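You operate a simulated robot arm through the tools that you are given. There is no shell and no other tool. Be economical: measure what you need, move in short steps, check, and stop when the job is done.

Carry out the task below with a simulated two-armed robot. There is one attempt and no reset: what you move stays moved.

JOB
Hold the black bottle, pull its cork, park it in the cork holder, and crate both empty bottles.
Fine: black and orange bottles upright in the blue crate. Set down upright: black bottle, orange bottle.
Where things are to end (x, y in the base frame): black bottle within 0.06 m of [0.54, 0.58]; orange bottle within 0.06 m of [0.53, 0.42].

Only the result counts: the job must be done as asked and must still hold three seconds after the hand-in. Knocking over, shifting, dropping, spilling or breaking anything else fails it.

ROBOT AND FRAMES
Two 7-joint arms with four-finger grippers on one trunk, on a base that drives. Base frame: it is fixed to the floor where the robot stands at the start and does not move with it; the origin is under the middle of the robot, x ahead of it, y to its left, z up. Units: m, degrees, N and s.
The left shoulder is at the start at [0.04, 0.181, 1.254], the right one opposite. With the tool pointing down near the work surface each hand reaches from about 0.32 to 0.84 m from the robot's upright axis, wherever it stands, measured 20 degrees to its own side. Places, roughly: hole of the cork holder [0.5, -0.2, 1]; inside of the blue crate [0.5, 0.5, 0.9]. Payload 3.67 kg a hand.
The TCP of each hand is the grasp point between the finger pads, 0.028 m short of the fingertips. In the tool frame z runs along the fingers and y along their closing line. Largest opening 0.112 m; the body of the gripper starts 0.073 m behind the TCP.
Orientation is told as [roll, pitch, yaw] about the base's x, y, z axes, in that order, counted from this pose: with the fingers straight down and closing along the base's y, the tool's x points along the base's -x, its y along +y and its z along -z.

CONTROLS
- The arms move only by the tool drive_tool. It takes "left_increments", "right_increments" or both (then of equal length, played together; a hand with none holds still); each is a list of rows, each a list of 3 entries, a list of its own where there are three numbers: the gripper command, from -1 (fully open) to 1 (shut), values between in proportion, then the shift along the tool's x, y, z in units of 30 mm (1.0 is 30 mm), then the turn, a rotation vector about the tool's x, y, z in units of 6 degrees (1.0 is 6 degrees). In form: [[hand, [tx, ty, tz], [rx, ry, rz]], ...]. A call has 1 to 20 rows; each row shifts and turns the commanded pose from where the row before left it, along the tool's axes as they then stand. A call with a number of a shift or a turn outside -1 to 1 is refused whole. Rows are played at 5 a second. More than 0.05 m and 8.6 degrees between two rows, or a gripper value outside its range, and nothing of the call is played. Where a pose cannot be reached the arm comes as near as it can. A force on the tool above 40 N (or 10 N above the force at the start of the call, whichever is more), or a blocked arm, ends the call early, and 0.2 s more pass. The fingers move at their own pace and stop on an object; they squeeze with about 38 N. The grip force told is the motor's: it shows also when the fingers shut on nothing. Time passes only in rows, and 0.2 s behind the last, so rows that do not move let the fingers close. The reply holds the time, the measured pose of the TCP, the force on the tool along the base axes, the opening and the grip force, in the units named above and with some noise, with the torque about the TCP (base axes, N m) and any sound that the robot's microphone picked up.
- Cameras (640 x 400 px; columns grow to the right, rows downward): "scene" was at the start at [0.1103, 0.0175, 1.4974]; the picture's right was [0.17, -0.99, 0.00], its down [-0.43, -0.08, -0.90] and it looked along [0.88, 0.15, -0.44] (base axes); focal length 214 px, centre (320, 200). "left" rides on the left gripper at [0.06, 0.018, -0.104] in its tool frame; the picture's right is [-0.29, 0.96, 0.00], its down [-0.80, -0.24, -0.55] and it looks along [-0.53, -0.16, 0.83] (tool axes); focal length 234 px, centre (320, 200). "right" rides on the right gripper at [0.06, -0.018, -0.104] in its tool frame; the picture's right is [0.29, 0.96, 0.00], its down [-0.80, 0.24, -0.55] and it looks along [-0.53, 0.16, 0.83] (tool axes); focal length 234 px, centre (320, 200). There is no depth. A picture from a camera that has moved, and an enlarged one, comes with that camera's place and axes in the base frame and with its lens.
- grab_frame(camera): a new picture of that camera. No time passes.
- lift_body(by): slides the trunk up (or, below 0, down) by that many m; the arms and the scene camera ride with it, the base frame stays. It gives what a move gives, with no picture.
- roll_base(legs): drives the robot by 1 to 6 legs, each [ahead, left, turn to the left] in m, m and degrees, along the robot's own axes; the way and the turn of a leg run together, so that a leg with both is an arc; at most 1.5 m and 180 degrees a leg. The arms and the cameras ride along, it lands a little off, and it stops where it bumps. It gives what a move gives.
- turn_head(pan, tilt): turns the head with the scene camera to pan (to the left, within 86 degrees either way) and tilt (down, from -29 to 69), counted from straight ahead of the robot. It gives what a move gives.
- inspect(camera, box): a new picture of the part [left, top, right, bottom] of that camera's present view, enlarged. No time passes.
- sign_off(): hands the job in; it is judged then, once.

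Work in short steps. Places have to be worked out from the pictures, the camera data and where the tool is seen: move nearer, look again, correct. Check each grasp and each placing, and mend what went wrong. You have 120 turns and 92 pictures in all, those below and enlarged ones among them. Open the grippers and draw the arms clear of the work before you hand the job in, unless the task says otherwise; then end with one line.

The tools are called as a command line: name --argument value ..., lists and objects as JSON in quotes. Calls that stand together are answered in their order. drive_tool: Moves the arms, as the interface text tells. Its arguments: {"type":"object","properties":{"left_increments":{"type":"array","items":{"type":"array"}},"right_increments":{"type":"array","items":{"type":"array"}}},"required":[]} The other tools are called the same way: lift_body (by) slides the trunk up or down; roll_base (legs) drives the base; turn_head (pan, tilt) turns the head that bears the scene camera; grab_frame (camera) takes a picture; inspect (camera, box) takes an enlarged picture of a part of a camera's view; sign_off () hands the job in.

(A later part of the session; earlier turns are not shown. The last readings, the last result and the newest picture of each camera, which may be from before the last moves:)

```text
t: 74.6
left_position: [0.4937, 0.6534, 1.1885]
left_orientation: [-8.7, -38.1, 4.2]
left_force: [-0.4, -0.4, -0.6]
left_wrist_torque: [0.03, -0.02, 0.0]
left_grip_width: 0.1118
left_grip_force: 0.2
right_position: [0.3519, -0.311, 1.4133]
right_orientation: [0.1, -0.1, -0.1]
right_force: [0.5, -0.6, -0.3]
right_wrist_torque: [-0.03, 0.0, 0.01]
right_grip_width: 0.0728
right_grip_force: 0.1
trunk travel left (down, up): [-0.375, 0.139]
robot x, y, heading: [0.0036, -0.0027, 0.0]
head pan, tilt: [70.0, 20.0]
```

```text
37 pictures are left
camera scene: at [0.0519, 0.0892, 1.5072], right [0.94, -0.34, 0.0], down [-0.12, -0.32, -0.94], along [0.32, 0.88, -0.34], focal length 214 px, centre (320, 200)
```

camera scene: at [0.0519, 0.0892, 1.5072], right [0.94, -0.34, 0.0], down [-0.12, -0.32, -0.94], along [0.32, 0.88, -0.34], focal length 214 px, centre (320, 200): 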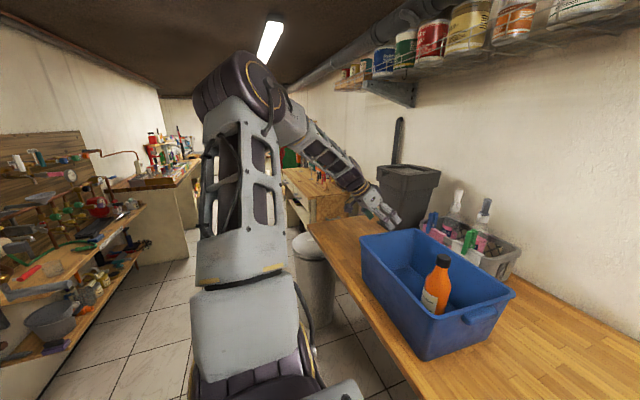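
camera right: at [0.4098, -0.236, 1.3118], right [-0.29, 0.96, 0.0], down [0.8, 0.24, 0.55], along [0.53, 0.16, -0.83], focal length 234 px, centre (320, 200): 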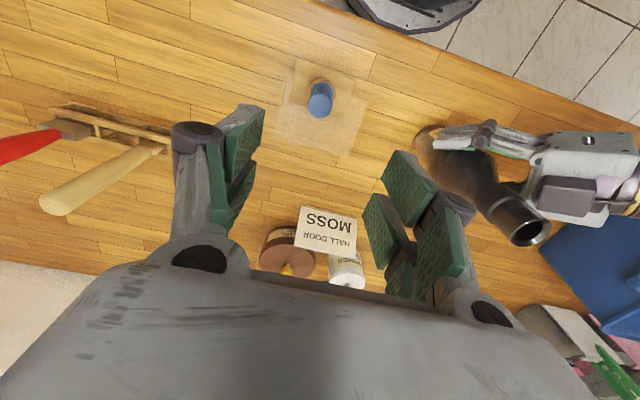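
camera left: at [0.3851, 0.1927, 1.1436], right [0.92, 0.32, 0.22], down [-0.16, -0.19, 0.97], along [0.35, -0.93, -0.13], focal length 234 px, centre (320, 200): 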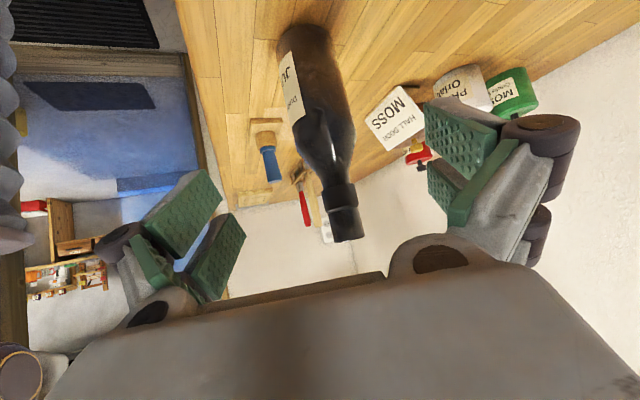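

The elbow is high and the hand is in line with the forearm. I'll test which way the wrist bends freely.

drive_tool --left_increments '[[-1, [0, 0, -0.6], [0, 0, 0]], [-1, [0, 0, -0.6], [0, 0, 0]], [-1, [0, 0, -0.6], [0, 0, 0]], [-1, [0, 0, 0], [0, 0, 0]]]'

drive_tool --left_increments '[[-1, [0, 0, 0], [0, -1, 0]], [-1, [0, 0, 0], [0, -1, 0]], [-1, [0, 0, 0], [0, 0, 0]]]'

drive_tool --left_increments '[[-1, [0, 0, 0], [0, 0, -1]], [-1, [0, 0, 0], [0, 0, -1]], [-1, [0, 0, 0], [0, 0, -1]], [-1, [0, 0, 0], [0, 0, 0]]]'

```text
t: 75.6
left_position: [0.4742, 0.6839, 1.2067]
left_orientation: [-8.9, -38.2, 4.3]
left_force: [0.3, -0.7, -0.6]
left_wrist_torque: [-0.01, 0.01, -0.01]
left_grip_width: 0.112
left_grip_force: 0.1
left hand out of reach, approached as far as the arm can: row 1, 2, 3
right_position: [0.3532, -0.311, 1.4119]
right_orientation: [0.1, 0.0, 0.0]
right_force: [-0.3, 0.8, -0.2]
right_wrist_torque: [0.03, 0.0, 0.04]
right_grip_width: 0.0728
right_grip_force: 0.0
trunk travel left (down, up): [-0.375, 0.139]
robot x, y, heading: [0.0019, 0.0005, 0.2]
head pan, tilt: [70.0, 20.0]
```

```text
t: 76.4
left_position: [0.4754, 0.6818, 1.2082]
left_orientation: [-10.4, -49.8, 6.9]
left_force: [-0.7, -0.4, 0.0]
left_wrist_torque: [-0.01, 0.03, 0.01]
left_grip_width: 0.1122
left_grip_force: 0.1
right_position: [0.3534, -0.3118, 1.4121]
right_orientation: [0.1, -0.2, -0.1]
right_force: [0.1, 0.0, 0.7]
right_wrist_torque: [-0.02, 0.02, -0.02]
right_grip_width: 0.0728
right_grip_force: 0.0
trunk travel left (down, up): [-0.375, 0.139]
robot x, y, heading: [-0.0008, 0.0031, 0.0]
head pan, tilt: [70.0, 20.0]
```

```text
t: 77.4
left_position: [0.4752, 0.6825, 1.2081]
left_orientation: [-28.6, -43.6, 31.8]
left_force: [-0.1, -0.6, 0.5]
left_wrist_torque: [-0.02, 0.02, 0.02]
left_grip_width: 0.1121
left_grip_force: 0.0
right_position: [0.3518, -0.3104, 1.4131]
right_orientation: [0.1, -0.1, -0.1]
right_force: [-0.1, 0.4, -0.5]
right_wrist_torque: [-0.01, 0.03, -0.02]
right_grip_width: 0.0728
right_grip_force: 0.0
trunk travel left (down, up): [-0.375, 0.139]
robot x, y, heading: [-0.0011, -0.0016, 0.1]
head pan, tilt: [70.0, 20.0]
```

Bending up is free, so the forearm roll has flipped. I'll unwind it by bending a little more, then turning the hand around the forearm axis, and I'll test the sign with 36° first.

drive_tool --left_increments '[[-1, [0, 0, 0], [0.309, -0.951, 0]], [-1, [0, 0, 0], [0.309, -0.951, 0]], [-1, [0, 0, 0], [0.387, 0.126, 0.914]], [-1, [0, 0, 0], [0.387, 0.126, 0.914]], [-1, [0, 0, 0], [0.387, 0.126, 0.914]], [-1, [0, 0, 0], [0.387, 0.126, 0.914]], [-1, [0, 0, 0], [0.387, 0.126, 0.914]], [-1, [0, 0, 0], [0.387, 0.126, 0.914]], [-1, [0, 0, 0], [0, 0, 0]]]'

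grab_frame --camera "scene"

```text
t: 79.4
left_position: [0.4747, 0.6827, 1.2077]
left_orientation: [-0.3, -61.1, -20.6]
left_force: [0.1, 0.2, 0.1]
left_wrist_torque: [0.02, 0.0, 0.0]
left_grip_width: 0.1119
left_grip_force: 0.0
right_position: [0.3529, -0.3115, 1.412]
right_orientation: [0.2, -0.1, 0.0]
right_force: [0.1, 0.4, 0.1]
right_wrist_torque: [0.02, 0.0, 0.02]
right_grip_width: 0.0728
right_grip_force: 0.1
trunk travel left (down, up): [-0.375, 0.139]
robot x, y, heading: [-0.0001, -0.0021, 0.3]
head pan, tilt: [70.0, 20.0]
```

```text
36 pictures are left
camera scene: at [0.0516, 0.089, 1.5073], right [0.94, -0.34, 0.0], down [-0.12, -0.32, -0.94], along [0.32, 0.88, -0.34], focal length 214 px, centre (320, 200)
```

scene: 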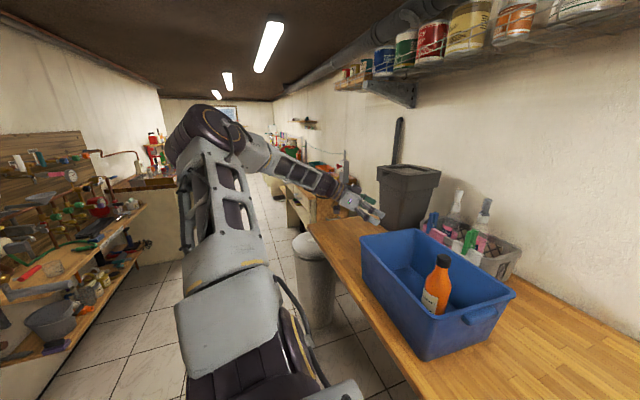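

It turned freely. I'll continue the same sense another 72°.

drive_tool --left_increments '[[-1, [0, 0, 0], [0.387, 0.126, 0.914]], [-1, [0, 0, 0], [0.387, 0.126, 0.914]], [-1, [0, 0, 0], [0.387, 0.126, 0.914]], [-1, [0, 0, 0], [0.387, 0.126, 0.914]], [-1, [0, 0, 0], [0.387, 0.126, 0.914]], [-1, [0, 0, 0], [0.387, 0.126, 0.914]], [-1, [0, 0, 0], [0.387, 0.126, 0.914]], [-1, [0, 0, 0], [0.387, 0.126, 0.914]], [-1, [0, 0, 0], [0.387, 0.126, 0.914]], [-1, [0, 0, 0], [0.387, 0.126, 0.914]], [-1, [0, 0, 0], [0.387, 0.126, 0.914]], [-1, [0, 0, 0], [0.387, 0.126, 0.914]], [-1, [0, 0, 0], [0, 0, 0]]]'

```text
t: 82.2
left_position: [0.4759, 0.6834, 1.2075]
left_orientation: [34.6, -25.1, -105.1]
left_force: [-0.2, -0.2, -0.1]
left_wrist_torque: [0.02, -0.02, -0.01]
left_grip_width: 0.1119
left_grip_force: 0.0
right_position: [0.3527, -0.3099, 1.4126]
right_orientation: [0.1, -0.2, 0.0]
right_force: [-0.2, -0.1, -0.4]
right_wrist_torque: [-0.01, 0.0, 0.02]
right_grip_width: 0.0727
right_grip_force: 0.0
trunk travel left (down, up): [-0.375, 0.139]
robot x, y, heading: [0.0002, -0.002, -0.0]
head pan, tilt: [70.0, 20.0]
```

There's no limit so far. The hand is tilted 42° at azimuth -47°. I'll turn it to vertical about tool axis (0.772, 0.637, 0).

drive_tool --left_increments '[[-1, [0, 0, 0], [0.772, 0.637, 0]], [-1, [0, 0, 0], [0.772, 0.637, 0]], [-1, [0, 0, 0], [0.772, 0.637, 0]], [-1, [0, 0, 0], [0.772, 0.637, 0]], [-1, [0, 0, 0], [0.772, 0.637, 0]], [-1, [0, 0, 0], [0.772, 0.637, 0]], [-1, [0, 0, 0], [0.772, 0.637, 0]], [-1, [0, 0, 0], [0, 0, 0]]]'

grab_frame --camera "scene"

```text
t: 84.0
left_position: [0.5174, 0.7825, 1.1926]
left_orientation: [-0.3, 0.0, -97.0]
left_force: [-0.8, 0.8, 0.1]
left_wrist_torque: [-0.02, -0.02, 0.01]
left_grip_width: 0.112
left_grip_force: 0.0
left hand out of reach, approached as far as the arm can: row 3, 4, 5, 6, 7
right_position: [0.3526, -0.3117, 1.4119]
right_orientation: [0.1, -0.1, 0.0]
right_force: [-0.9, 0.0, -0.3]
right_wrist_torque: [-0.04, 0.0, -0.01]
right_grip_width: 0.0725
right_grip_force: 0.0
trunk travel left (down, up): [-0.375, 0.139]
robot x, y, heading: [-0.001, 0.0044, -0.1]
head pan, tilt: [70.0, 20.0]
```

```text
35 pictures are left
camera scene: at [0.0508, 0.089, 1.5073], right [0.94, -0.34, 0.0], down [-0.12, -0.32, -0.94], along [0.32, 0.88, -0.34], focal length 214 px, centre (320, 200)
```

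scene: 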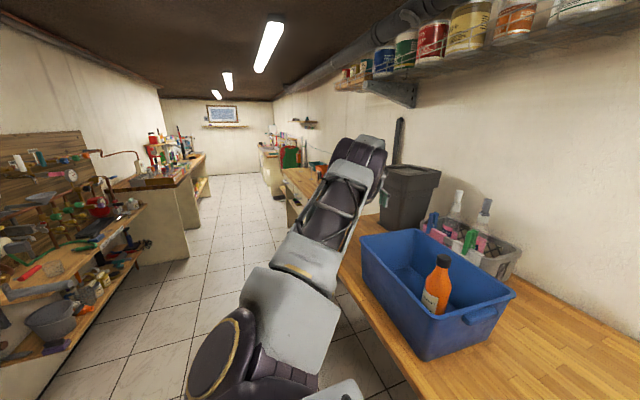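

The hand is vertical again, with yaw -97, at [0.517, 0.78, 1.19]. I'll raise it and bring it in over the crate toward -y.

drive_tool --left_increments '[[-1, [-0.3, 0, -0.9], [0, 0, 0]], [-1, [-0.3, 0, -0.9], [0, 0, 0]], [-1, [-0.3, 0, -0.9], [0, 0, 0]], [-1, [-0.3, 0, -0.9], [0, 0, 0]], [-1, [-0.3, 0, -0.9], [0, 0, 0]], [-1, [0, 0, 0], [0, 0, 0]]]'

```text
t: 85.4
left_position: [0.52, 0.7506, 1.327]
left_orientation: [-0.3, 0.0, -97.1]
left_force: [-0.5, -0.1, -1.5]
left_wrist_torque: [-0.02, 0.0, 0.0]
left_grip_width: 0.1119
left_grip_force: 0.1
left hand out of reach, approached as far as the arm can: row 1, 2, 3
right_position: [0.3526, -0.3102, 1.4121]
right_orientation: [0.1, -0.1, 0.0]
right_force: [-0.7, -0.3, 0.1]
right_wrist_torque: [-0.02, 0.0, 0.01]
right_grip_width: 0.0727
right_grip_force: 0.2
trunk travel left (down, up): [-0.375, 0.139]
robot x, y, heading: [-0.0031, -0.0027, -0.1]
head pan, tilt: [70.0, 20.0]
```

The arm now responds normally. I'll bring the hand in and turn its yaw back toward zero.

drive_tool --left_increments '[[-1, [-0.9, 0, 0], [0, 0, 0]], [-1, [-0.9, 0, 0], [0, 0, 0]], [-1, [-0.9, 0, 0], [0, 0, 0]], [-1, [-0.9, 0, 0], [0, 0, 0]], [-1, [-0.9, 0, 0], [0, 0, 0]], [-1, [-0.9, 0, 0], [0, 0, 0]], [-1, [-0.9, 0, 0], [0, 0, 0]], [-1, [-0.9, 0, 0], [0, 0, 0]], [-1, [-0.9, 0, 0], [0, 0, 0]], [-1, [-0.9, 0, 0], [0, 0, 0]], [-1, [0, 0, 0], [0, 0, -1]], [-1, [0, 0, 0], [0, 0, -1]], [-1, [0, 0, 0], [0, 0, -1]], [-1, [0, 0, 0], [0, 0, -1]], [-1, [0, 0, 0], [0, 0, -1]], [-1, [0, 0, 0], [0, 0, -1]], [-1, [0, 0, 0], [0, 0, -1]], [-1, [0, 0, 0], [0, 0, -1]], [-1, [0, 0, 0], [0, 0, 0]]]'

```text
t: 89.4
left_position: [0.5699, 0.6827, 1.3532]
left_orientation: [-0.2, 0.2, -48.9]
left_force: [-0.5, 0.2, -0.5]
left_wrist_torque: [-0.01, -0.02, 0.04]
left_grip_width: 0.1121
left_grip_force: 0.0
left hand out of reach, approached as far as the arm can: row 1, 2, 3, 4, 5, 6, 7, 8, 9, 10, 14
right_position: [0.3539, -0.3108, 1.413]
right_orientation: [0.2, -0.1, 0.0]
right_force: [0.0, -0.7, -0.2]
right_wrist_torque: [0.04, 0.0, 0.01]
right_grip_width: 0.0728
right_grip_force: 0.1
trunk travel left (down, up): [-0.375, 0.139]
robot x, y, heading: [-0.0033, 0.0019, -0.3]
head pan, tilt: [70.0, 20.0]
```

drive_tool --left_increments '[[-1, [0, 0, 0], [0, 0, -1]], [-1, [0, 0, 0], [0, 0, -1]], [-1, [0, 0, 0], [0, 0, -1]], [-1, [0, 0, 0], [0, 0, -1]], [-1, [0, 0, 0], [0, 0, -1]], [-1, [0, 0, 0], [0, 0, -1]], [-1, [0, 0, 0], [0, 0, -1]], [-1, [0, 0, 0], [0, 0, -1]], [-1, [0, 0, 0], [0, 0, 0]]]'

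drive_tool --left_increments '[[-1, [0.3, -0.9, 0], [0, 0, 0]], [-1, [0.3, -0.9, 0], [0, 0, 0]], [-1, [0.3, -0.9, 0], [0, 0, 0]], [-1, [0.3, -0.9, 0], [0, 0, 0]], [-1, [0.3, -0.9, 0], [0, 0, 0]], [-1, [0.3, -0.9, 0], [0, 0, 0]], [-1, [0, 0, 0], [0, 0, 0]]]'

grab_frame --camera "scene"

```text
t: 91.4
left_position: [0.5698, 0.6841, 1.3523]
left_orientation: [0.1, 0.1, -1.0]
left_force: [0.0, 0.7, 0.8]
left_wrist_torque: [-0.01, 0.0, 0.01]
left_grip_width: 0.1123
left_grip_force: 0.0
right_position: [0.3532, -0.3109, 1.4116]
right_orientation: [0.0, -0.2, 0.0]
right_force: [1.0, 0.0, 0.2]
right_wrist_torque: [0.0, 0.02, 0.0]
right_grip_width: 0.0731
right_grip_force: 0.1
trunk travel left (down, up): [-0.375, 0.139]
robot x, y, heading: [0.0008, -0.003, -0.0]
head pan, tilt: [70.0, 20.0]
```

```text
t: 93.0
left_position: [0.57, 0.684, 1.3528]
left_orientation: [0.1, 0.2, -1.0]
left_force: [0.1, -0.3, 0.0]
left_wrist_torque: [-0.03, 0.02, -0.02]
left_grip_width: 0.112
left_grip_force: 0.0
left hand out of reach, approached as far as the arm can: row 1, 2, 3, 4, 5, 6
right_position: [0.3533, -0.3108, 1.4125]
right_orientation: [0.1, -0.2, 0.0]
right_force: [-0.3, -0.4, -0.1]
right_wrist_torque: [0.01, 0.03, 0.03]
right_grip_width: 0.0729
right_grip_force: 0.1
trunk travel left (down, up): [-0.375, 0.139]
robot x, y, heading: [-0.0006, -0.003, 0.2]
head pan, tilt: [70.0, 20.0]
```

```text
34 pictures are left
camera scene: at [0.0517, 0.0893, 1.5072], right [0.94, -0.34, 0.0], down [-0.12, -0.32, -0.94], along [0.32, 0.88, -0.34], focal length 214 px, centre (320, 200)
```

scene: 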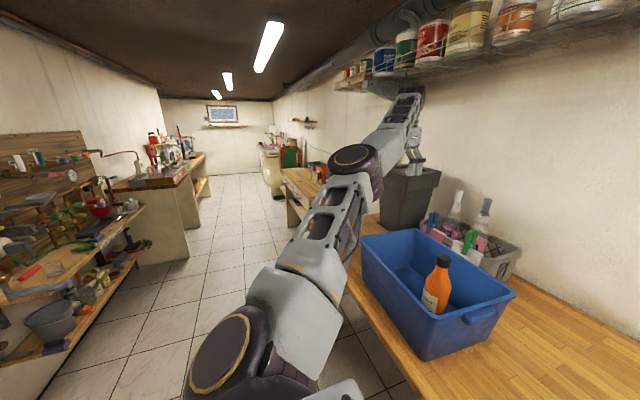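

The forearm ascends with the hand bent far down, so the wrist bend is at its limit at this height. I'll lower the hand to about z 1.24, clear of the rim, and then bring it in.

drive_tool --left_increments '[[-1, [0, 0, 0.9], [0, 0, 0]], [-1, [0, 0, 0.9], [0, 0, 0]], [-1, [0, 0, 0.9], [0, 0, 0]], [-1, [0, 0, 0.9], [0, 0, 0]], [-1, [0.5, -0.5, 0], [0, 0, 0]], [-1, [0.5, -0.5, 0], [0, 0, 0]], [-1, [0.5, -0.5, 0], [0, 0, 0]], [-1, [0, 0, 0], [0, 0, 0]]]'

grab_frame --camera "scene"

```text
t: 94.8
left_position: [0.5926, 0.6982, 1.2852]
left_orientation: [0.1, 0.2, -1.2]
left_force: [0.7, 0.4, -0.6]
left_wrist_torque: [-0.01, 0.04, -0.01]
left_grip_width: 0.1119
left_grip_force: 0.0
left hand out of reach, approached as far as the arm can: row 1, 2, 3, 4, 5, 6, 7
right_position: [0.3523, -0.3108, 1.4129]
right_orientation: [0.0, -0.2, -0.1]
right_force: [-0.1, 0.6, 0.3]
right_wrist_torque: [-0.01, -0.05, 0.02]
right_grip_width: 0.0728
right_grip_force: 0.0
trunk travel left (down, up): [-0.375, 0.139]
robot x, y, heading: [-0.0021, -0.0032, 0.1]
head pan, tilt: [70.0, 20.0]
```

```text
33 pictures are left
camera scene: at [0.0515, 0.0893, 1.5073], right [0.94, -0.34, 0.0], down [-0.12, -0.32, -0.94], along [0.32, 0.88, -0.34], focal length 214 px, centre (320, 200)
```

scene: 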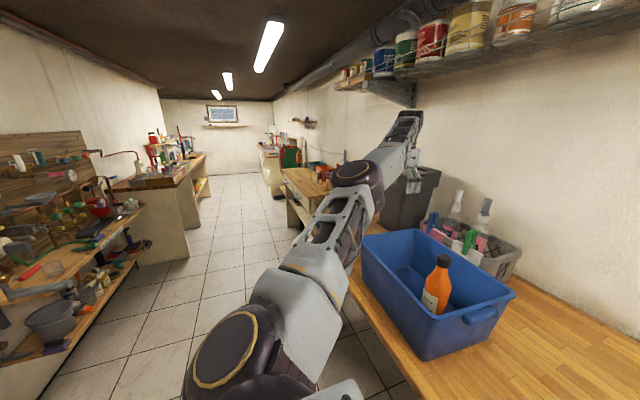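

The arm seems stretched straight. I'll tilt the fingers outward a bit to relax the wrist, then pull inward and see whether the elbow folds.

drive_tool --left_increments '[[-1, [0, 0, 0], [-0.7, -0.7, 0]], [-1, [0, 0, 0], [-0.7, -0.7, 0]], [-1, [0, 0, 0], [-0.7, -0.7, 0]], [-1, [0, 0, 0], [-0.7, -0.7, 0]], [-1, [0, 0, 0], [-0.7, -0.7, 0]], [-1, [0, 0, 0], [0, 0, 0]]]'

drive_tool --left_increments '[[-1, [0.55, -0.55, -0.4], [0, 0, 0]], [-1, [0.55, -0.55, -0.4], [0, 0, 0]], [-1, [0.55, -0.55, -0.4], [0, 0, 0]], [-1, [0.55, -0.55, -0.4], [0, 0, 0]], [-1, [0, 0, 0], [0, 0, 0]]]'

```text
t: 96.2
left_position: [0.6754, 0.7632, 1.3235]
left_orientation: [22.1, -20.3, -5.2]
left_force: [-0.4, 0.2, 0.3]
left_wrist_torque: [0.0, -0.04, 0.01]
left_grip_width: 0.1121
left_grip_force: 0.1
left hand out of reach, approached as far as the arm can: row 1, 2, 3, 4, 5
right_position: [0.3521, -0.3108, 1.4124]
right_orientation: [0.1, -0.1, 0.0]
right_force: [0.2, 0.3, 0.5]
right_wrist_torque: [0.02, -0.01, -0.02]
right_grip_width: 0.0727
right_grip_force: 0.0
trunk travel left (down, up): [-0.375, 0.139]
robot x, y, heading: [-0.0014, -0.0026, 0.3]
head pan, tilt: [70.0, 20.0]
```

```text
t: 97.4
left_position: [0.6655, 0.7602, 1.3525]
left_orientation: [22.1, -20.3, -5.0]
left_force: [-0.5, -0.1, 0.2]
left_wrist_torque: [-0.02, 0.01, -0.01]
left_grip_width: 0.1119
left_grip_force: 0.0
left hand out of reach, approached as far as the arm can: row 1, 2, 3, 4
right_position: [0.3537, -0.3113, 1.4117]
right_orientation: [0.0, -0.1, 0.1]
right_force: [0.4, -0.1, 0.8]
right_wrist_torque: [0.02, -0.03, -0.01]
right_grip_width: 0.0726
right_grip_force: 0.0
trunk travel left (down, up): [-0.375, 0.139]
robot x, y, heading: [-0.002, -0.0028, -0.1]
head pan, tilt: [70.0, 20.0]
```

grab_frame --camera "scene"

grab_frame --camera "left"

```text
32 pictures are left
camera scene: at [0.0518, 0.0893, 1.5072], right [0.94, -0.34, 0.0], down [-0.12, -0.32, -0.94], along [0.32, 0.88, -0.34], focal length 214 px, centre (320, 200)
```

scene: 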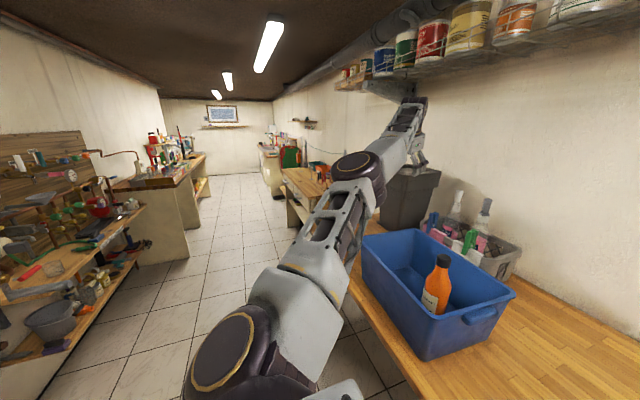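

```text
31 pictures are left
camera left: at [0.5725, 0.7464, 1.428], right [0.22, 0.87, 0.44], down [0.56, -0.48, 0.67], along [0.8, 0.09, -0.6], focal length 234 px, centre (320, 200)
```

left: 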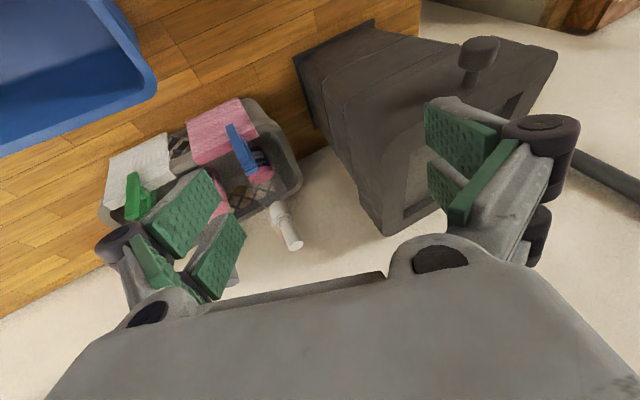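

The hand is near the dark bin, so I'll pull it back along the finger axis, up and inward.

drive_tool --left_increments '[[-1, [0.4, -0.4, -0.8], [0, 0, 0]], [-1, [0.4, -0.4, -0.8], [0, 0, 0]], [-1, [0.4, -0.4, -0.8], [0, 0, 0]], [-1, [0.4, -0.4, -0.8], [0, 0, 0]], [-1, [0.4, -0.4, -0.8], [0, 0, 0]], [-1, [0.4, -0.4, -0.8], [0, 0, 0]], [-1, [0.4, -0.4, -0.8], [0, 0, 0]], [-1, [0.4, -0.4, -0.8], [0, 0, 0]], [-1, [0.4, -0.4, -0.8], [0, 0, 0]], [-1, [0.4, -0.4, -0.8], [0, 0, 0]], [-1, [0.4, -0.4, -0.8], [0, 0, 0]], [-1, [0.4, -0.4, -0.8], [0, 0, 0]], [-1, [0, 0, 0], [0, 0, 0]]]'

grab_frame --camera "scene"

```text
t: 100.2
left_position: [0.4978, 0.7592, 1.5517]
left_orientation: [22.0, -20.3, -5.1]
left_force: [-0.2, 0.0, -0.5]
left_wrist_torque: [0.02, 0.01, 0.0]
left_grip_width: 0.1121
left_grip_force: 0.1
left hand out of reach, approached as far as the arm can: row 1, 2, 3, 4, 5, 6, 7, 8, 9, 10, 11, 12
right_position: [0.3531, -0.3113, 1.4118]
right_orientation: [0.2, -0.1, 0.0]
right_force: [0.2, 0.0, -0.8]
right_wrist_torque: [-0.03, -0.01, 0.01]
right_grip_width: 0.0726
right_grip_force: 0.1
trunk travel left (down, up): [-0.375, 0.139]
robot x, y, heading: [-0.0001, 0.0004, -0.3]
head pan, tilt: [70.0, 20.0]
```

```text
30 pictures are left
camera scene: at [0.0522, 0.0894, 1.5072], right [0.94, -0.34, 0.0], down [-0.12, -0.32, -0.94], along [0.32, 0.88, -0.34], focal length 214 px, centre (320, 200)
```

scene: 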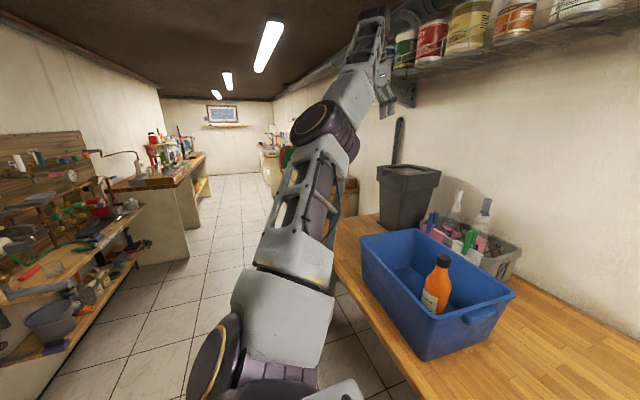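

The arm is straight. I'll try a long pull along -y.

drive_tool --left_increments '[[-1, [-0.07, -0.84, -0.31], [0, 0, 0]], [-1, [-0.07, -0.84, -0.31], [0, 0, 0]], [-1, [-0.07, -0.84, -0.31], [0, 0, 0]], [-1, [-0.07, -0.84, -0.31], [0, 0, 0]], [-1, [-0.07, -0.84, -0.31], [0, 0, 0]], [-1, [-0.07, -0.84, -0.31], [0, 0, 0]], [-1, [-0.07, -0.84, -0.31], [0, 0, 0]], [-1, [-0.07, -0.84, -0.31], [0, 0, 0]], [-1, [-0.07, -0.84, -0.31], [0, 0, 0]], [-1, [-0.07, -0.84, -0.31], [0, 0, 0]], [-1, [0, 0, 0], [0, 0, 0]]]'

grab_frame --camera "scene"

```text
t: 102.6
left_position: [0.498, 0.7601, 1.5513]
left_orientation: [22.0, -20.3, -5.1]
left_force: [0.8, -0.9, -0.6]
left_wrist_torque: [-0.03, -0.01, 0.0]
left_grip_width: 0.1119
left_grip_force: 0.1
left hand out of reach, approached as far as the arm can: row 1, 2, 3, 4, 5, 6, 7, 8, 9, 10
right_position: [0.3511, -0.3108, 1.413]
right_orientation: [0.0, -0.1, 0.0]
right_force: [0.9, -0.8, 0.3]
right_wrist_torque: [0.0, 0.0, 0.03]
right_grip_width: 0.0726
right_grip_force: 0.0
trunk travel left (down, up): [-0.375, 0.139]
robot x, y, heading: [-0.0005, 0.0024, 0.2]
head pan, tilt: [70.0, 20.0]
```

```text
29 pictures are left
camera scene: at [0.0517, 0.0893, 1.5072], right [0.94, -0.34, 0.0], down [-0.12, -0.32, -0.94], along [0.32, 0.88, -0.34], focal length 214 px, centre (320, 200)
```

scene: 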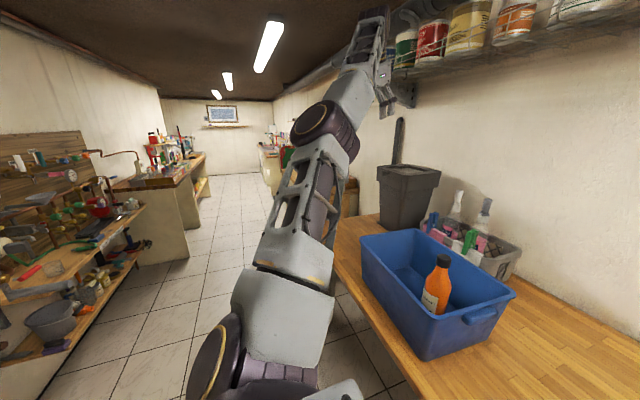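

The left arm is stuck straight but is high and clear of everything. I'll switch plan: the right arm, which is in a clean posture, will take the black bottle by its neck, and the base can roll left to reach the crate. First I'll move the right hand above the bottle at [0.485, -0.024].

drive_tool --right_increments '[[-1, [-0.403, 0.87, 0.403], [0, 0, 0]], [-1, [-0.403, 0.87, 0.403], [0, 0, 0]], [-1, [-0.403, 0.87, 0.403], [0, 0, 0]], [-1, [-0.403, 0.87, 0.403], [0, 0, 0]], [-1, [-0.403, 0.87, 0.403], [0, 0, 0]], [-1, [-0.403, 0.87, 0.403], [0, 0, 0]], [-1, [-0.403, 0.87, 0.403], [0, 0, 0]], [-1, [-0.403, 0.87, 0.403], [0, 0, 0]], [-1, [-0.403, 0.87, 0.403], [0, 0, 0]], [-1, [-0.403, 0.87, 0.403], [0, 0, 0]], [-1, [-0.403, 0.87, 0.403], [0, 0, 0]], [-1, [0, 0, 0], [0, 0, 0]]]'

turn_head --pan 10 --tilt 35

grab_frame --camera "right"

grab_frame --camera "scene"

```text
t: 105.2
left_position: [0.4974, 0.758, 1.5517]
left_orientation: [22.2, -20.4, -5.2]
left_force: [-0.2, -0.4, -0.3]
left_wrist_torque: [0.0, -0.03, -0.03]
left_grip_width: 0.1121
left_grip_force: 0.0
right_position: [0.483, -0.0247, 1.2789]
right_orientation: [0.0, -0.1, 0.0]
right_force: [-0.7, -0.6, -0.1]
right_wrist_torque: [-0.02, -0.02, 0.0]
right_grip_width: 0.112
right_grip_force: 0.1
trunk travel left (down, up): [-0.375, 0.139]
robot x, y, heading: [0.0014, -0.0044, 0.2]
head pan, tilt: [70.0, 20.0]
```

```text
t: 106.5
left_position: [0.4978, 0.76, 1.5513]
left_orientation: [22.0, -20.3, -5.1]
left_force: [-0.5, -0.2, -0.3]
left_wrist_torque: [0.03, 0.01, -0.01]
left_grip_width: 0.1117
left_grip_force: 0.1
right_position: [0.4831, -0.0236, 1.2798]
right_orientation: [-0.1, 0.1, 0.1]
right_force: [-0.2, -1.0, 0.6]
right_wrist_torque: [0.0, 0.03, 0.0]
right_grip_width: 0.1122
right_grip_force: 0.0
trunk travel left (down, up): [-0.375, 0.139]
robot x, y, heading: [-0.0019, -0.0008, 0.1]
head pan, tilt: [10.0, 35.0]
```

```text
28 pictures are left
camera right: at [0.4226, -0.0407, 1.3851], right [-0.29, 0.96, 0.0], down [0.8, 0.24, 0.55], along [0.53, 0.16, -0.83], focal length 234 px, centre (320, 200)
```

right: 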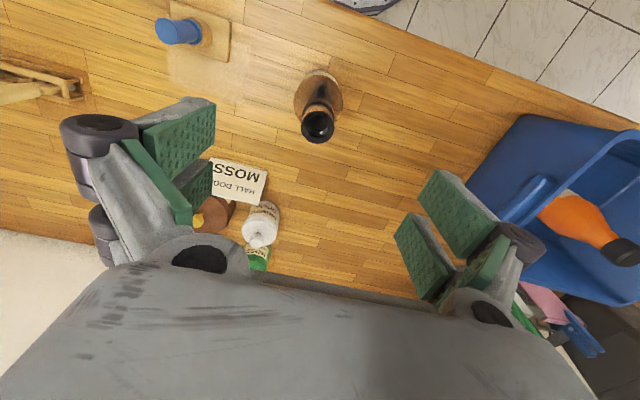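

```text
27 pictures are left
camera scene: at [0.1066, 0.0171, 1.4834], right [0.17, -0.98, 0.0], down [-0.56, -0.1, -0.82], along [0.81, 0.14, -0.57], focal length 214 px, centre (320, 200)
```

scene: 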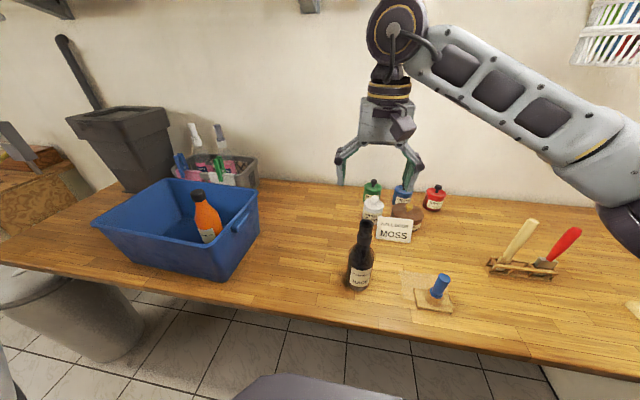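

The bottle mouth is at [0.484, -0.023, 1.165], directly below. I'll descend to z 1.13 and grip the neck.

drive_tool --right_increments '[[-1, [0, 0, 1], [0, 0, 0]], [-1, [0, 0, 1], [0, 0, 0]], [-1, [0, 0, 1], [0, 0, 0]], [-1, [0, 0, 1], [0, 0, 0]], [-1, [0, 0, 1], [0, 0, 0]], [-1, [0, 0, 0], [0, 0, 0]], [0.2, [0, 0, 0], [0, 0, 0]], [1, [0, 0, 0], [0, 0, 0]], [1, [0, 0, 0], [0, 0, 0]], [1, [0, 0, 0], [0, 0, 0]], [1, [0, 0, 0], [0, 0, 0]]]'

inspect --camera "scene" --box '[280, 150, 460, 310]'

```text
t: 108.9
left_position: [0.4976, 0.7593, 1.5521]
left_orientation: [22.0, -20.2, -5.1]
left_force: [0.8, 0.5, 0.4]
left_wrist_torque: [-0.04, 0.01, -0.02]
left_grip_width: 0.1119
left_grip_force: 0.1
right_position: [0.484, -0.0238, 1.1286]
right_orientation: [0.0, -0.1, 0.0]
right_force: [0.7, 0.0, -0.2]
right_wrist_torque: [0.0, 0.04, 0.02]
right_grip_width: 0.0345
right_grip_force: 37.5
trunk travel left (down, up): [-0.375, 0.139]
robot x, y, heading: [-0.0033, 0.0013, 0.2]
head pan, tilt: [10.0, 35.0]
```

```text
2.50 times, centred on (370, 230) of scene
camera zoom: at [0.1067, 0.0171, 1.4834], right [0.17, -0.98, 0.0], down [-0.57, -0.1, -0.82], along [0.81, 0.14, -0.57], focal length 536 px, centre (195, 125)
```

zoom: 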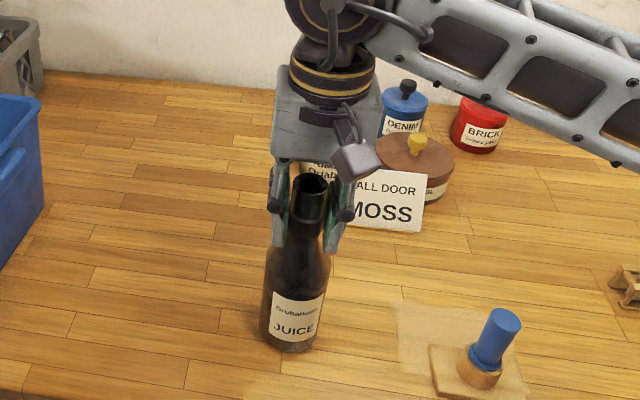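

The neck is gripped at 34.5 mm, centred and with no side load. I'll lift it to z 1.42.

drive_tool --right_increments '[[1, [0, 0, -0.5], [0, 0, 0]], [1, [0, 0, -0.9], [0, 0, 0]], [1, [0, 0, -0.9], [0, 0, 0]], [1, [0, 0, -0.9], [0, 0, 0]], [1, [0, 0, -0.9], [0, 0, 0]], [1, [0, 0, -0.9], [0, 0, 0]], [1, [0, 0, -0.9], [0, 0, 0]], [1, [0, 0, -0.9], [0, 0, 0]], [1, [0, 0, -0.9], [0, 0, 0]], [1, [0, 0, -0.9], [0, 0, 0]], [1, [0, 0, -0.9], [0, 0, 0]], [1, [0, 0, 0], [0, 0, 0]]]'

turn_head --pan 55 --tilt 10

grab_frame --camera "scene"

```text
t: 111.5
left_position: [0.4982, 0.7577, 1.5512]
left_orientation: [22.0, -20.3, -5.1]
left_force: [-0.4, -1.5, -0.3]
left_wrist_torque: [-0.01, -0.05, 0.0]
left_grip_width: 0.1117
left_grip_force: 0.0
right_position: [0.4864, -0.025, 1.4148]
right_orientation: [-0.1, 0.1, 0.1]
right_force: [-0.2, 0.5, -3.6]
right_wrist_torque: [0.0, 0.04, 0.02]
right_grip_width: 0.0343
right_grip_force: 38.0
trunk travel left (down, up): [-0.375, 0.139]
robot x, y, heading: [0.0002, 0.0019, 0.1]
head pan, tilt: [10.0, 35.0]
```

```text
t: 112.6
left_position: [0.4977, 0.7581, 1.5523]
left_orientation: [22.0, -20.3, -5.0]
left_force: [0.9, -0.3, -0.3]
left_wrist_torque: [-0.02, 0.0, 0.01]
left_grip_width: 0.112
left_grip_force: 0.0
right_position: [0.486, -0.0242, 1.4151]
right_orientation: [0.1, 0.0, -0.1]
right_force: [0.0, 0.4, -3.8]
right_wrist_torque: [-0.01, 0.01, 0.0]
right_grip_width: 0.0341
right_grip_force: 37.8
trunk travel left (down, up): [-0.375, 0.139]
robot x, y, heading: [-0.0002, -0.0025, -0.0]
head pan, tilt: [55.0, 10.0]
```

```text
25 pictures are left
camera scene: at [0.0737, 0.078, 1.5234], right [0.82, -0.57, 0.0], down [-0.1, -0.14, -0.98], along [0.57, 0.81, -0.17], focal length 214 px, centre (320, 200)
```

scene: 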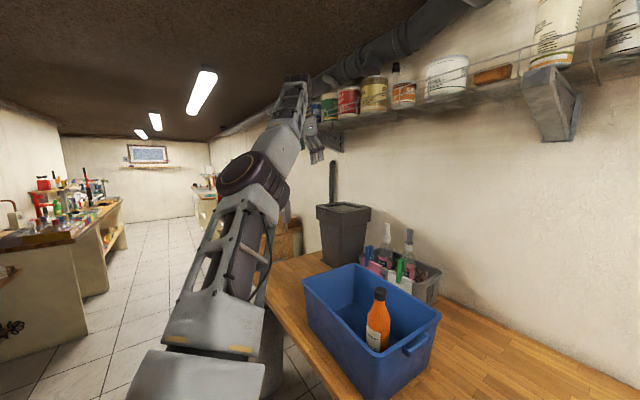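

The shelf is at x ≥ 0.7 and the left arm stays at x ≤ 0.5, so a pure sideways roll is clear. The bottle base hangs near z 1.22, above the rim and the orange cap. I'll roll 0.36 m left.

roll_base --legs '[[0, 0.18, 0], [0, 0.18, 0]]'

turn_head --pan 15 --tilt 38

grab_frame --camera "scene"

grab_frame --camera "right"

```text
t: 115.3
left_position: [0.5008, 1.1184, 1.5534]
left_orientation: [22.3, -20.3, -5.4]
left_force: [-0.6, -2.0, 0.9]
left_wrist_torque: [0.05, 0.02, 0.04]
left_grip_width: 0.1119
left_grip_force: 0.0
right_position: [0.4862, 0.3362, 1.4166]
right_orientation: [0.2, 0.0, -0.2]
right_force: [0.1, -0.4, -4.6]
right_wrist_torque: [0.03, 0.07, -0.01]
right_grip_width: 0.0341
right_grip_force: 37.8
trunk travel left (down, up): [-0.375, 0.139]
robot x, y, heading: [-0.0005, 0.3689, 0.0]
head pan, tilt: [55.0, 10.0]
```

```text
t: 116.4
left_position: [0.4992, 1.1216, 1.5527]
left_orientation: [22.0, -20.3, -5.4]
left_force: [0.2, -0.7, 0.5]
left_wrist_torque: [-0.01, -0.04, 0.04]
left_grip_width: 0.1119
left_grip_force: 0.0
right_position: [0.4856, 0.3396, 1.4152]
right_orientation: [0.1, 0.0, -0.1]
right_force: [1.0, -0.5, -3.4]
right_wrist_torque: [-0.04, 0.01, -0.01]
right_grip_width: 0.0343
right_grip_force: 37.7
trunk travel left (down, up): [-0.375, 0.139]
robot x, y, heading: [-0.0002, 0.3674, -0.1]
head pan, tilt: [15.0, 38.0]
```

```text
24 pictures are left
camera scene: at [0.1037, 0.389, 1.4789], right [0.26, -0.97, 0.0], down [-0.59, -0.16, -0.79], along [0.76, 0.2, -0.62], focal length 214 px, centre (320, 200)
```

scene: 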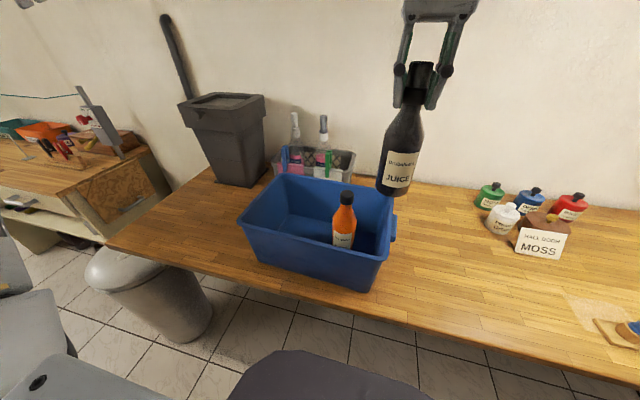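

```text
23 pictures are left
camera right: at [0.4253, 0.3233, 1.5204], right [-0.29, 0.96, 0.0], down [0.8, 0.24, 0.55], along [0.53, 0.16, -0.83], focal length 234 px, centre (320, 200)
```

right: 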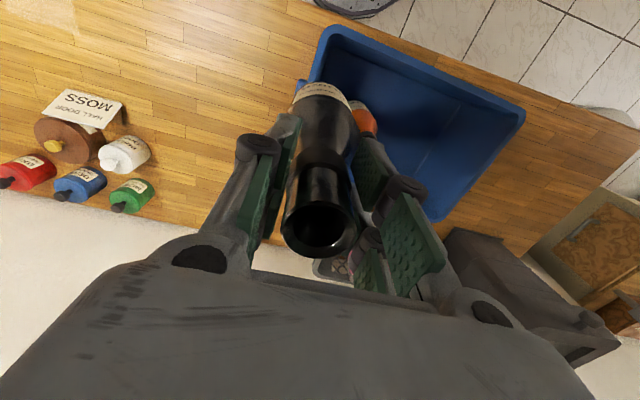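

The roll went fine and the bottle is held upright. I'll move the right hand over the crate to [0.54, 0.56].

drive_tool --right_increments '[[1, [-0.225, 0.92, 0], [0, 0, 0]], [1, [-0.225, 0.92, 0], [0, 0, 0]], [1, [-0.225, 0.92, 0], [0, 0, 0]], [1, [-0.225, 0.92, 0], [0, 0, 0]], [1, [-0.225, 0.92, 0], [0, 0, 0]], [1, [-0.225, 0.92, 0], [0, 0, 0]], [1, [-0.225, 0.92, 0], [0, 0, 0]], [1, [-0.225, 0.92, 0], [0, 0, 0]], [1, [0, 0, 0], [0, 0, 0]]]'

grab_frame --camera "scene"

grab_frame --camera "right"

```text
t: 118.6
left_position: [0.4988, 1.124, 1.5508]
left_orientation: [22.0, -20.3, -5.3]
left_force: [-0.6, -0.1, 0.0]
left_wrist_torque: [0.01, 0.02, 0.03]
left_grip_width: 0.1121
left_grip_force: 0.0
right_position: [0.5497, 0.5059, 1.4223]
right_orientation: [2.3, 0.4, -3.0]
right_force: [0.6, 0.7, -4.6]
right_wrist_torque: [-0.02, -0.02, 0.0]
right_grip_width: 0.0343
right_grip_force: 38.4
right hand out of reach, approached as far as the arm can: row 7, 8
trunk travel left (down, up): [-0.375, 0.139]
robot x, y, heading: [0.0014, 0.3621, -0.0]
head pan, tilt: [15.0, 38.0]
stopped in row 9 (right hand): the arm was blocked; the commanded pose is now the measured one
```

```text
22 pictures are left
camera scene: at [0.1037, 0.3902, 1.4788], right [0.26, -0.97, 0.0], down [-0.6, -0.16, -0.79], along [0.76, 0.2, -0.62], focal length 214 px, centre (320, 200)
```

scene: 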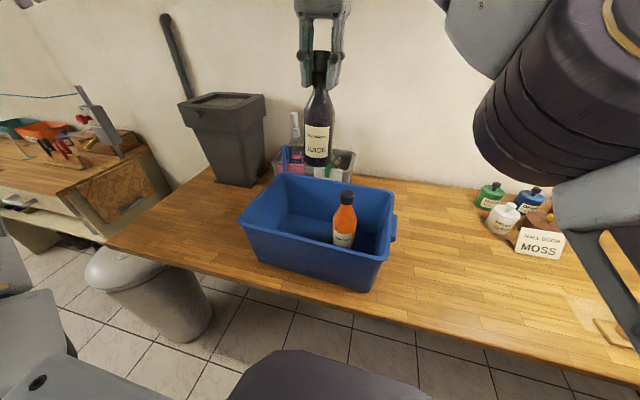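

```text
21 pictures are left
camera right: at [0.4889, 0.488, 1.527], right [-0.24, 0.97, 0.04], down [0.81, 0.18, 0.56], along [0.53, 0.17, -0.83], focal length 234 px, centre (320, 200)
```

right: 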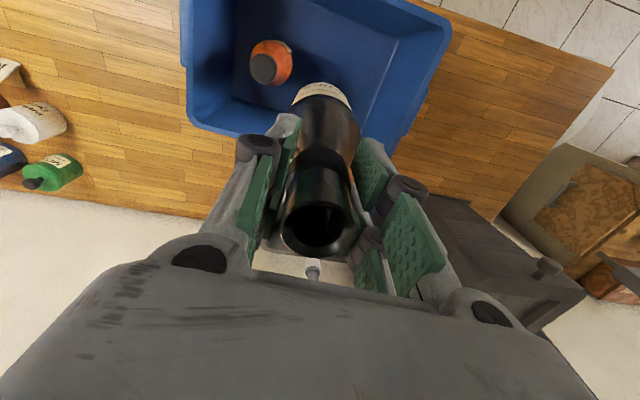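

The arm is blocked at y 0.506 reaching across the body, and tilted 2°. I'll back off 35 mm and straighten the hand, then roll the base another 0.12 m left.

drive_tool --right_increments '[[1, [0, -0.6, 0], [0.38, -0.07, -0.5]], [1, [0, -0.6, 0], [0, 0, 0]], [1, [0, 0, 0], [0, 0, 0]]]'

roll_base --legs '[[0, 0.12, 0]]'

grab_frame --camera "scene"

```text
t: 119.4
left_position: [0.4996, 1.1251, 1.5508]
left_orientation: [22.1, -20.2, -5.3]
left_force: [-0.2, -0.7, 0.3]
left_wrist_torque: [-0.01, -0.02, -0.02]
left_grip_width: 0.1119
left_grip_force: 0.2
right_position: [0.5478, 0.4713, 1.4216]
right_orientation: [-0.3, -0.2, 0.4]
right_force: [-0.1, -0.2, -3.3]
right_wrist_torque: [-0.03, 0.03, 0.0]
right_grip_width: 0.0339
right_grip_force: 37.7
trunk travel left (down, up): [-0.375, 0.139]
robot x, y, heading: [0.001, 0.3656, -0.2]
head pan, tilt: [15.0, 38.0]
```

```text
t: 120.7
left_position: [0.4988, 1.243, 1.5529]
left_orientation: [22.1, -20.3, -5.3]
left_force: [0.0, 0.4, 0.0]
left_wrist_torque: [0.02, 0.0, 0.02]
left_grip_width: 0.1121
left_grip_force: 0.1
right_position: [0.5476, 0.591, 1.4215]
right_orientation: [-0.1, -0.2, 0.3]
right_force: [0.0, -0.2, -3.4]
right_wrist_torque: [-0.01, 0.0, -0.02]
right_grip_width: 0.0343
right_grip_force: 37.7
trunk travel left (down, up): [-0.375, 0.139]
robot x, y, heading: [-0.0002, 0.4877, -0.1]
head pan, tilt: [15.0, 38.0]
```

```text
20 pictures are left
camera scene: at [0.1039, 0.5086, 1.4788], right [0.26, -0.97, 0.0], down [-0.6, -0.16, -0.79], along [0.76, 0.2, -0.62], focal length 214 px, centre (320, 200)
```

scene: 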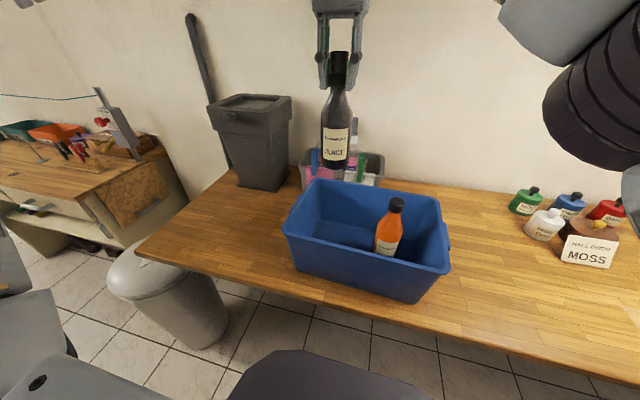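

It is now above [0.548, 0.591]. I'll shift to [0.54, 0.567] and lower to just above the crate floor.

drive_tool --right_increments '[[1, [0.25, -0.8, 0], [0, 0, 0]], [1, [0, 0, 0.9], [0, 0, 0]], [1, [0, 0, 0.9], [0, 0, 0]], [1, [0, 0, 0.9], [0, 0, 0]], [1, [0, 0, 0.9], [0, 0, 0]], [1, [0, 0, 0], [0, 0, 0]]]'

grab_frame --camera "right"

inspect --camera "scene" --box '[260, 80, 480, 310]'

```text
t: 122.1
left_position: [0.5001, 1.2459, 1.5516]
left_orientation: [21.9, -20.2, -5.3]
left_force: [0.4, 0.5, -0.3]
left_wrist_torque: [-0.01, 0.0, -0.03]
left_grip_width: 0.1118
left_grip_force: 0.1
right_position: [0.5394, 0.5693, 1.3142]
right_orientation: [-0.2, -0.2, 0.4]
right_force: [0.4, 0.1, -4.5]
right_wrist_torque: [0.05, 0.04, 0.04]
right_grip_width: 0.0343
right_grip_force: 38.0
trunk travel left (down, up): [-0.375, 0.139]
robot x, y, heading: [0.0037, 0.4856, 0.0]
head pan, tilt: [15.0, 38.0]
```

```text
19 pictures are left
camera right: at [0.4791, 0.552, 1.4188], right [-0.3, 0.96, 0.0], down [0.79, 0.25, 0.56], along [0.53, 0.16, -0.83], focal length 234 px, centre (320, 200)
```

right: 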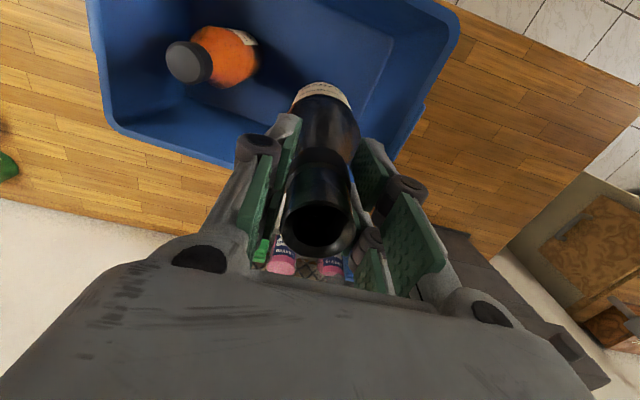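

```text
1.74 times, centred on (370, 195) of scene
camera zoom: at [0.1036, 0.5115, 1.4788], right [0.26, -0.97, 0.0], down [-0.6, -0.16, -0.79], along [0.76, 0.2, -0.62], focal length 373 px, centre (233, 209)
```

zoom: 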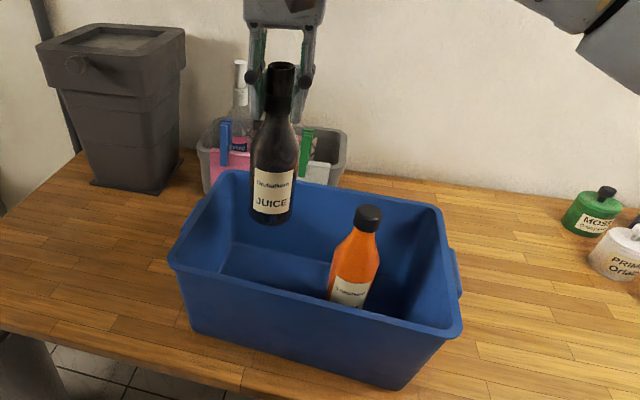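

The landing spot is clear of the walls and the orange bottle, so I'll keep lowering to z 1.147.

drive_tool --right_increments '[[1, [0, 0, 0.93], [0, 0, 0]], [1, [0, 0, 0.93], [0, 0, 0]], [1, [0, 0, 0.93], [0, 0, 0]], [1, [0, 0, 0.93], [0, 0, 0]], [1, [0, 0, 0.93], [0, 0, 0]], [1, [0, 0, 0.9], [0, 0, 0]], [1, [0, 0, 0], [0, 0, 0]]]'

inspect --camera "scene" --box '[260, 80, 480, 310]'

```text
t: 123.7
left_position: [0.4998, 1.2424, 1.5512]
left_orientation: [22.1, -20.3, -5.4]
left_force: [1.2, -0.6, 0.1]
left_wrist_torque: [-0.01, 0.01, 0.03]
left_grip_width: 0.1119
left_grip_force: 0.0
right_position: [0.5424, 0.5662, 1.1469]
right_orientation: [-0.2, -0.2, 0.3]
right_force: [-0.7, -0.9, -4.4]
right_wrist_torque: [0.01, -0.01, -0.03]
right_grip_width: 0.0341
right_grip_force: 38.5
trunk travel left (down, up): [-0.375, 0.139]
robot x, y, heading: [0.0008, 0.4866, -0.2]
head pan, tilt: [15.0, 38.0]
```

```text
1.74 times, centred on (370, 195) of scene
camera zoom: at [0.1038, 0.5102, 1.4788], right [0.26, -0.97, 0.0], down [-0.6, -0.16, -0.79], along [0.76, 0.2, -0.62], focal length 373 px, centre (233, 209)
```

zoom: 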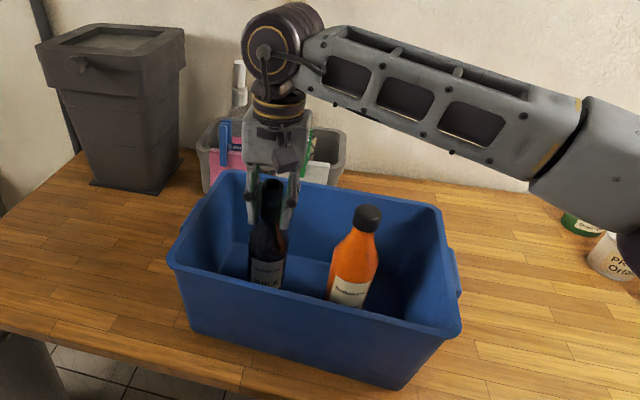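

drive_tool --right_increments '[[1, [0, 0, 0.15], [0, 0, 0]], [1, [0, 0, 0.1], [0, 0, 0]], [1, [0, 0, 0.08], [0, 0, 0]], [1, [0, 0, 0.06], [0, 0, 0]], [1, [0, 0, 0], [0, 0, 0]]]'

```text
t: 124.9
left_position: [0.4988, 1.2425, 1.5512]
left_orientation: [22.1, -20.3, -5.3]
left_force: [-0.4, 0.2, 0.2]
left_wrist_torque: [-0.02, 0.0, 0.0]
left_grip_width: 0.1119
left_grip_force: 0.1
right_position: [0.5409, 0.5668, 1.1367]
right_orientation: [-0.2, -0.3, 0.4]
right_force: [0.4, -0.1, -1.7]
right_wrist_torque: [-0.04, -0.01, -0.01]
right_grip_width: 0.0341
right_grip_force: 38.4
trunk travel left (down, up): [-0.375, 0.139]
robot x, y, heading: [0.0023, 0.4874, -0.0]
head pan, tilt: [15.0, 38.0]
```

The weight is starting to come off, so it's at contact. I'll press 1.5 mm more, then release and rise.

drive_tool --right_increments '[[1, [0, 0, 0.05], [0, 0, 0]], [1, [0, 0, 0], [0, 0, 0]]]'

```text
t: 125.5
left_position: [0.499, 1.2437, 1.5529]
left_orientation: [22.1, -20.4, -5.3]
left_force: [-0.5, -0.2, 0.8]
left_wrist_torque: [-0.01, 0.0, 0.02]
left_grip_width: 0.1123
left_grip_force: 0.0
right_position: [0.5405, 0.566, 1.1364]
right_orientation: [0.0, -0.4, 0.4]
right_force: [1.7, 0.2, 11.1]
right_wrist_torque: [-0.13, -0.16, -0.06]
right_grip_width: 0.0341
right_grip_force: 37.7
trunk travel left (down, up): [-0.375, 0.139]
robot x, y, heading: [-0.0005, 0.4825, -0.3]
head pan, tilt: [15.0, 38.0]
```

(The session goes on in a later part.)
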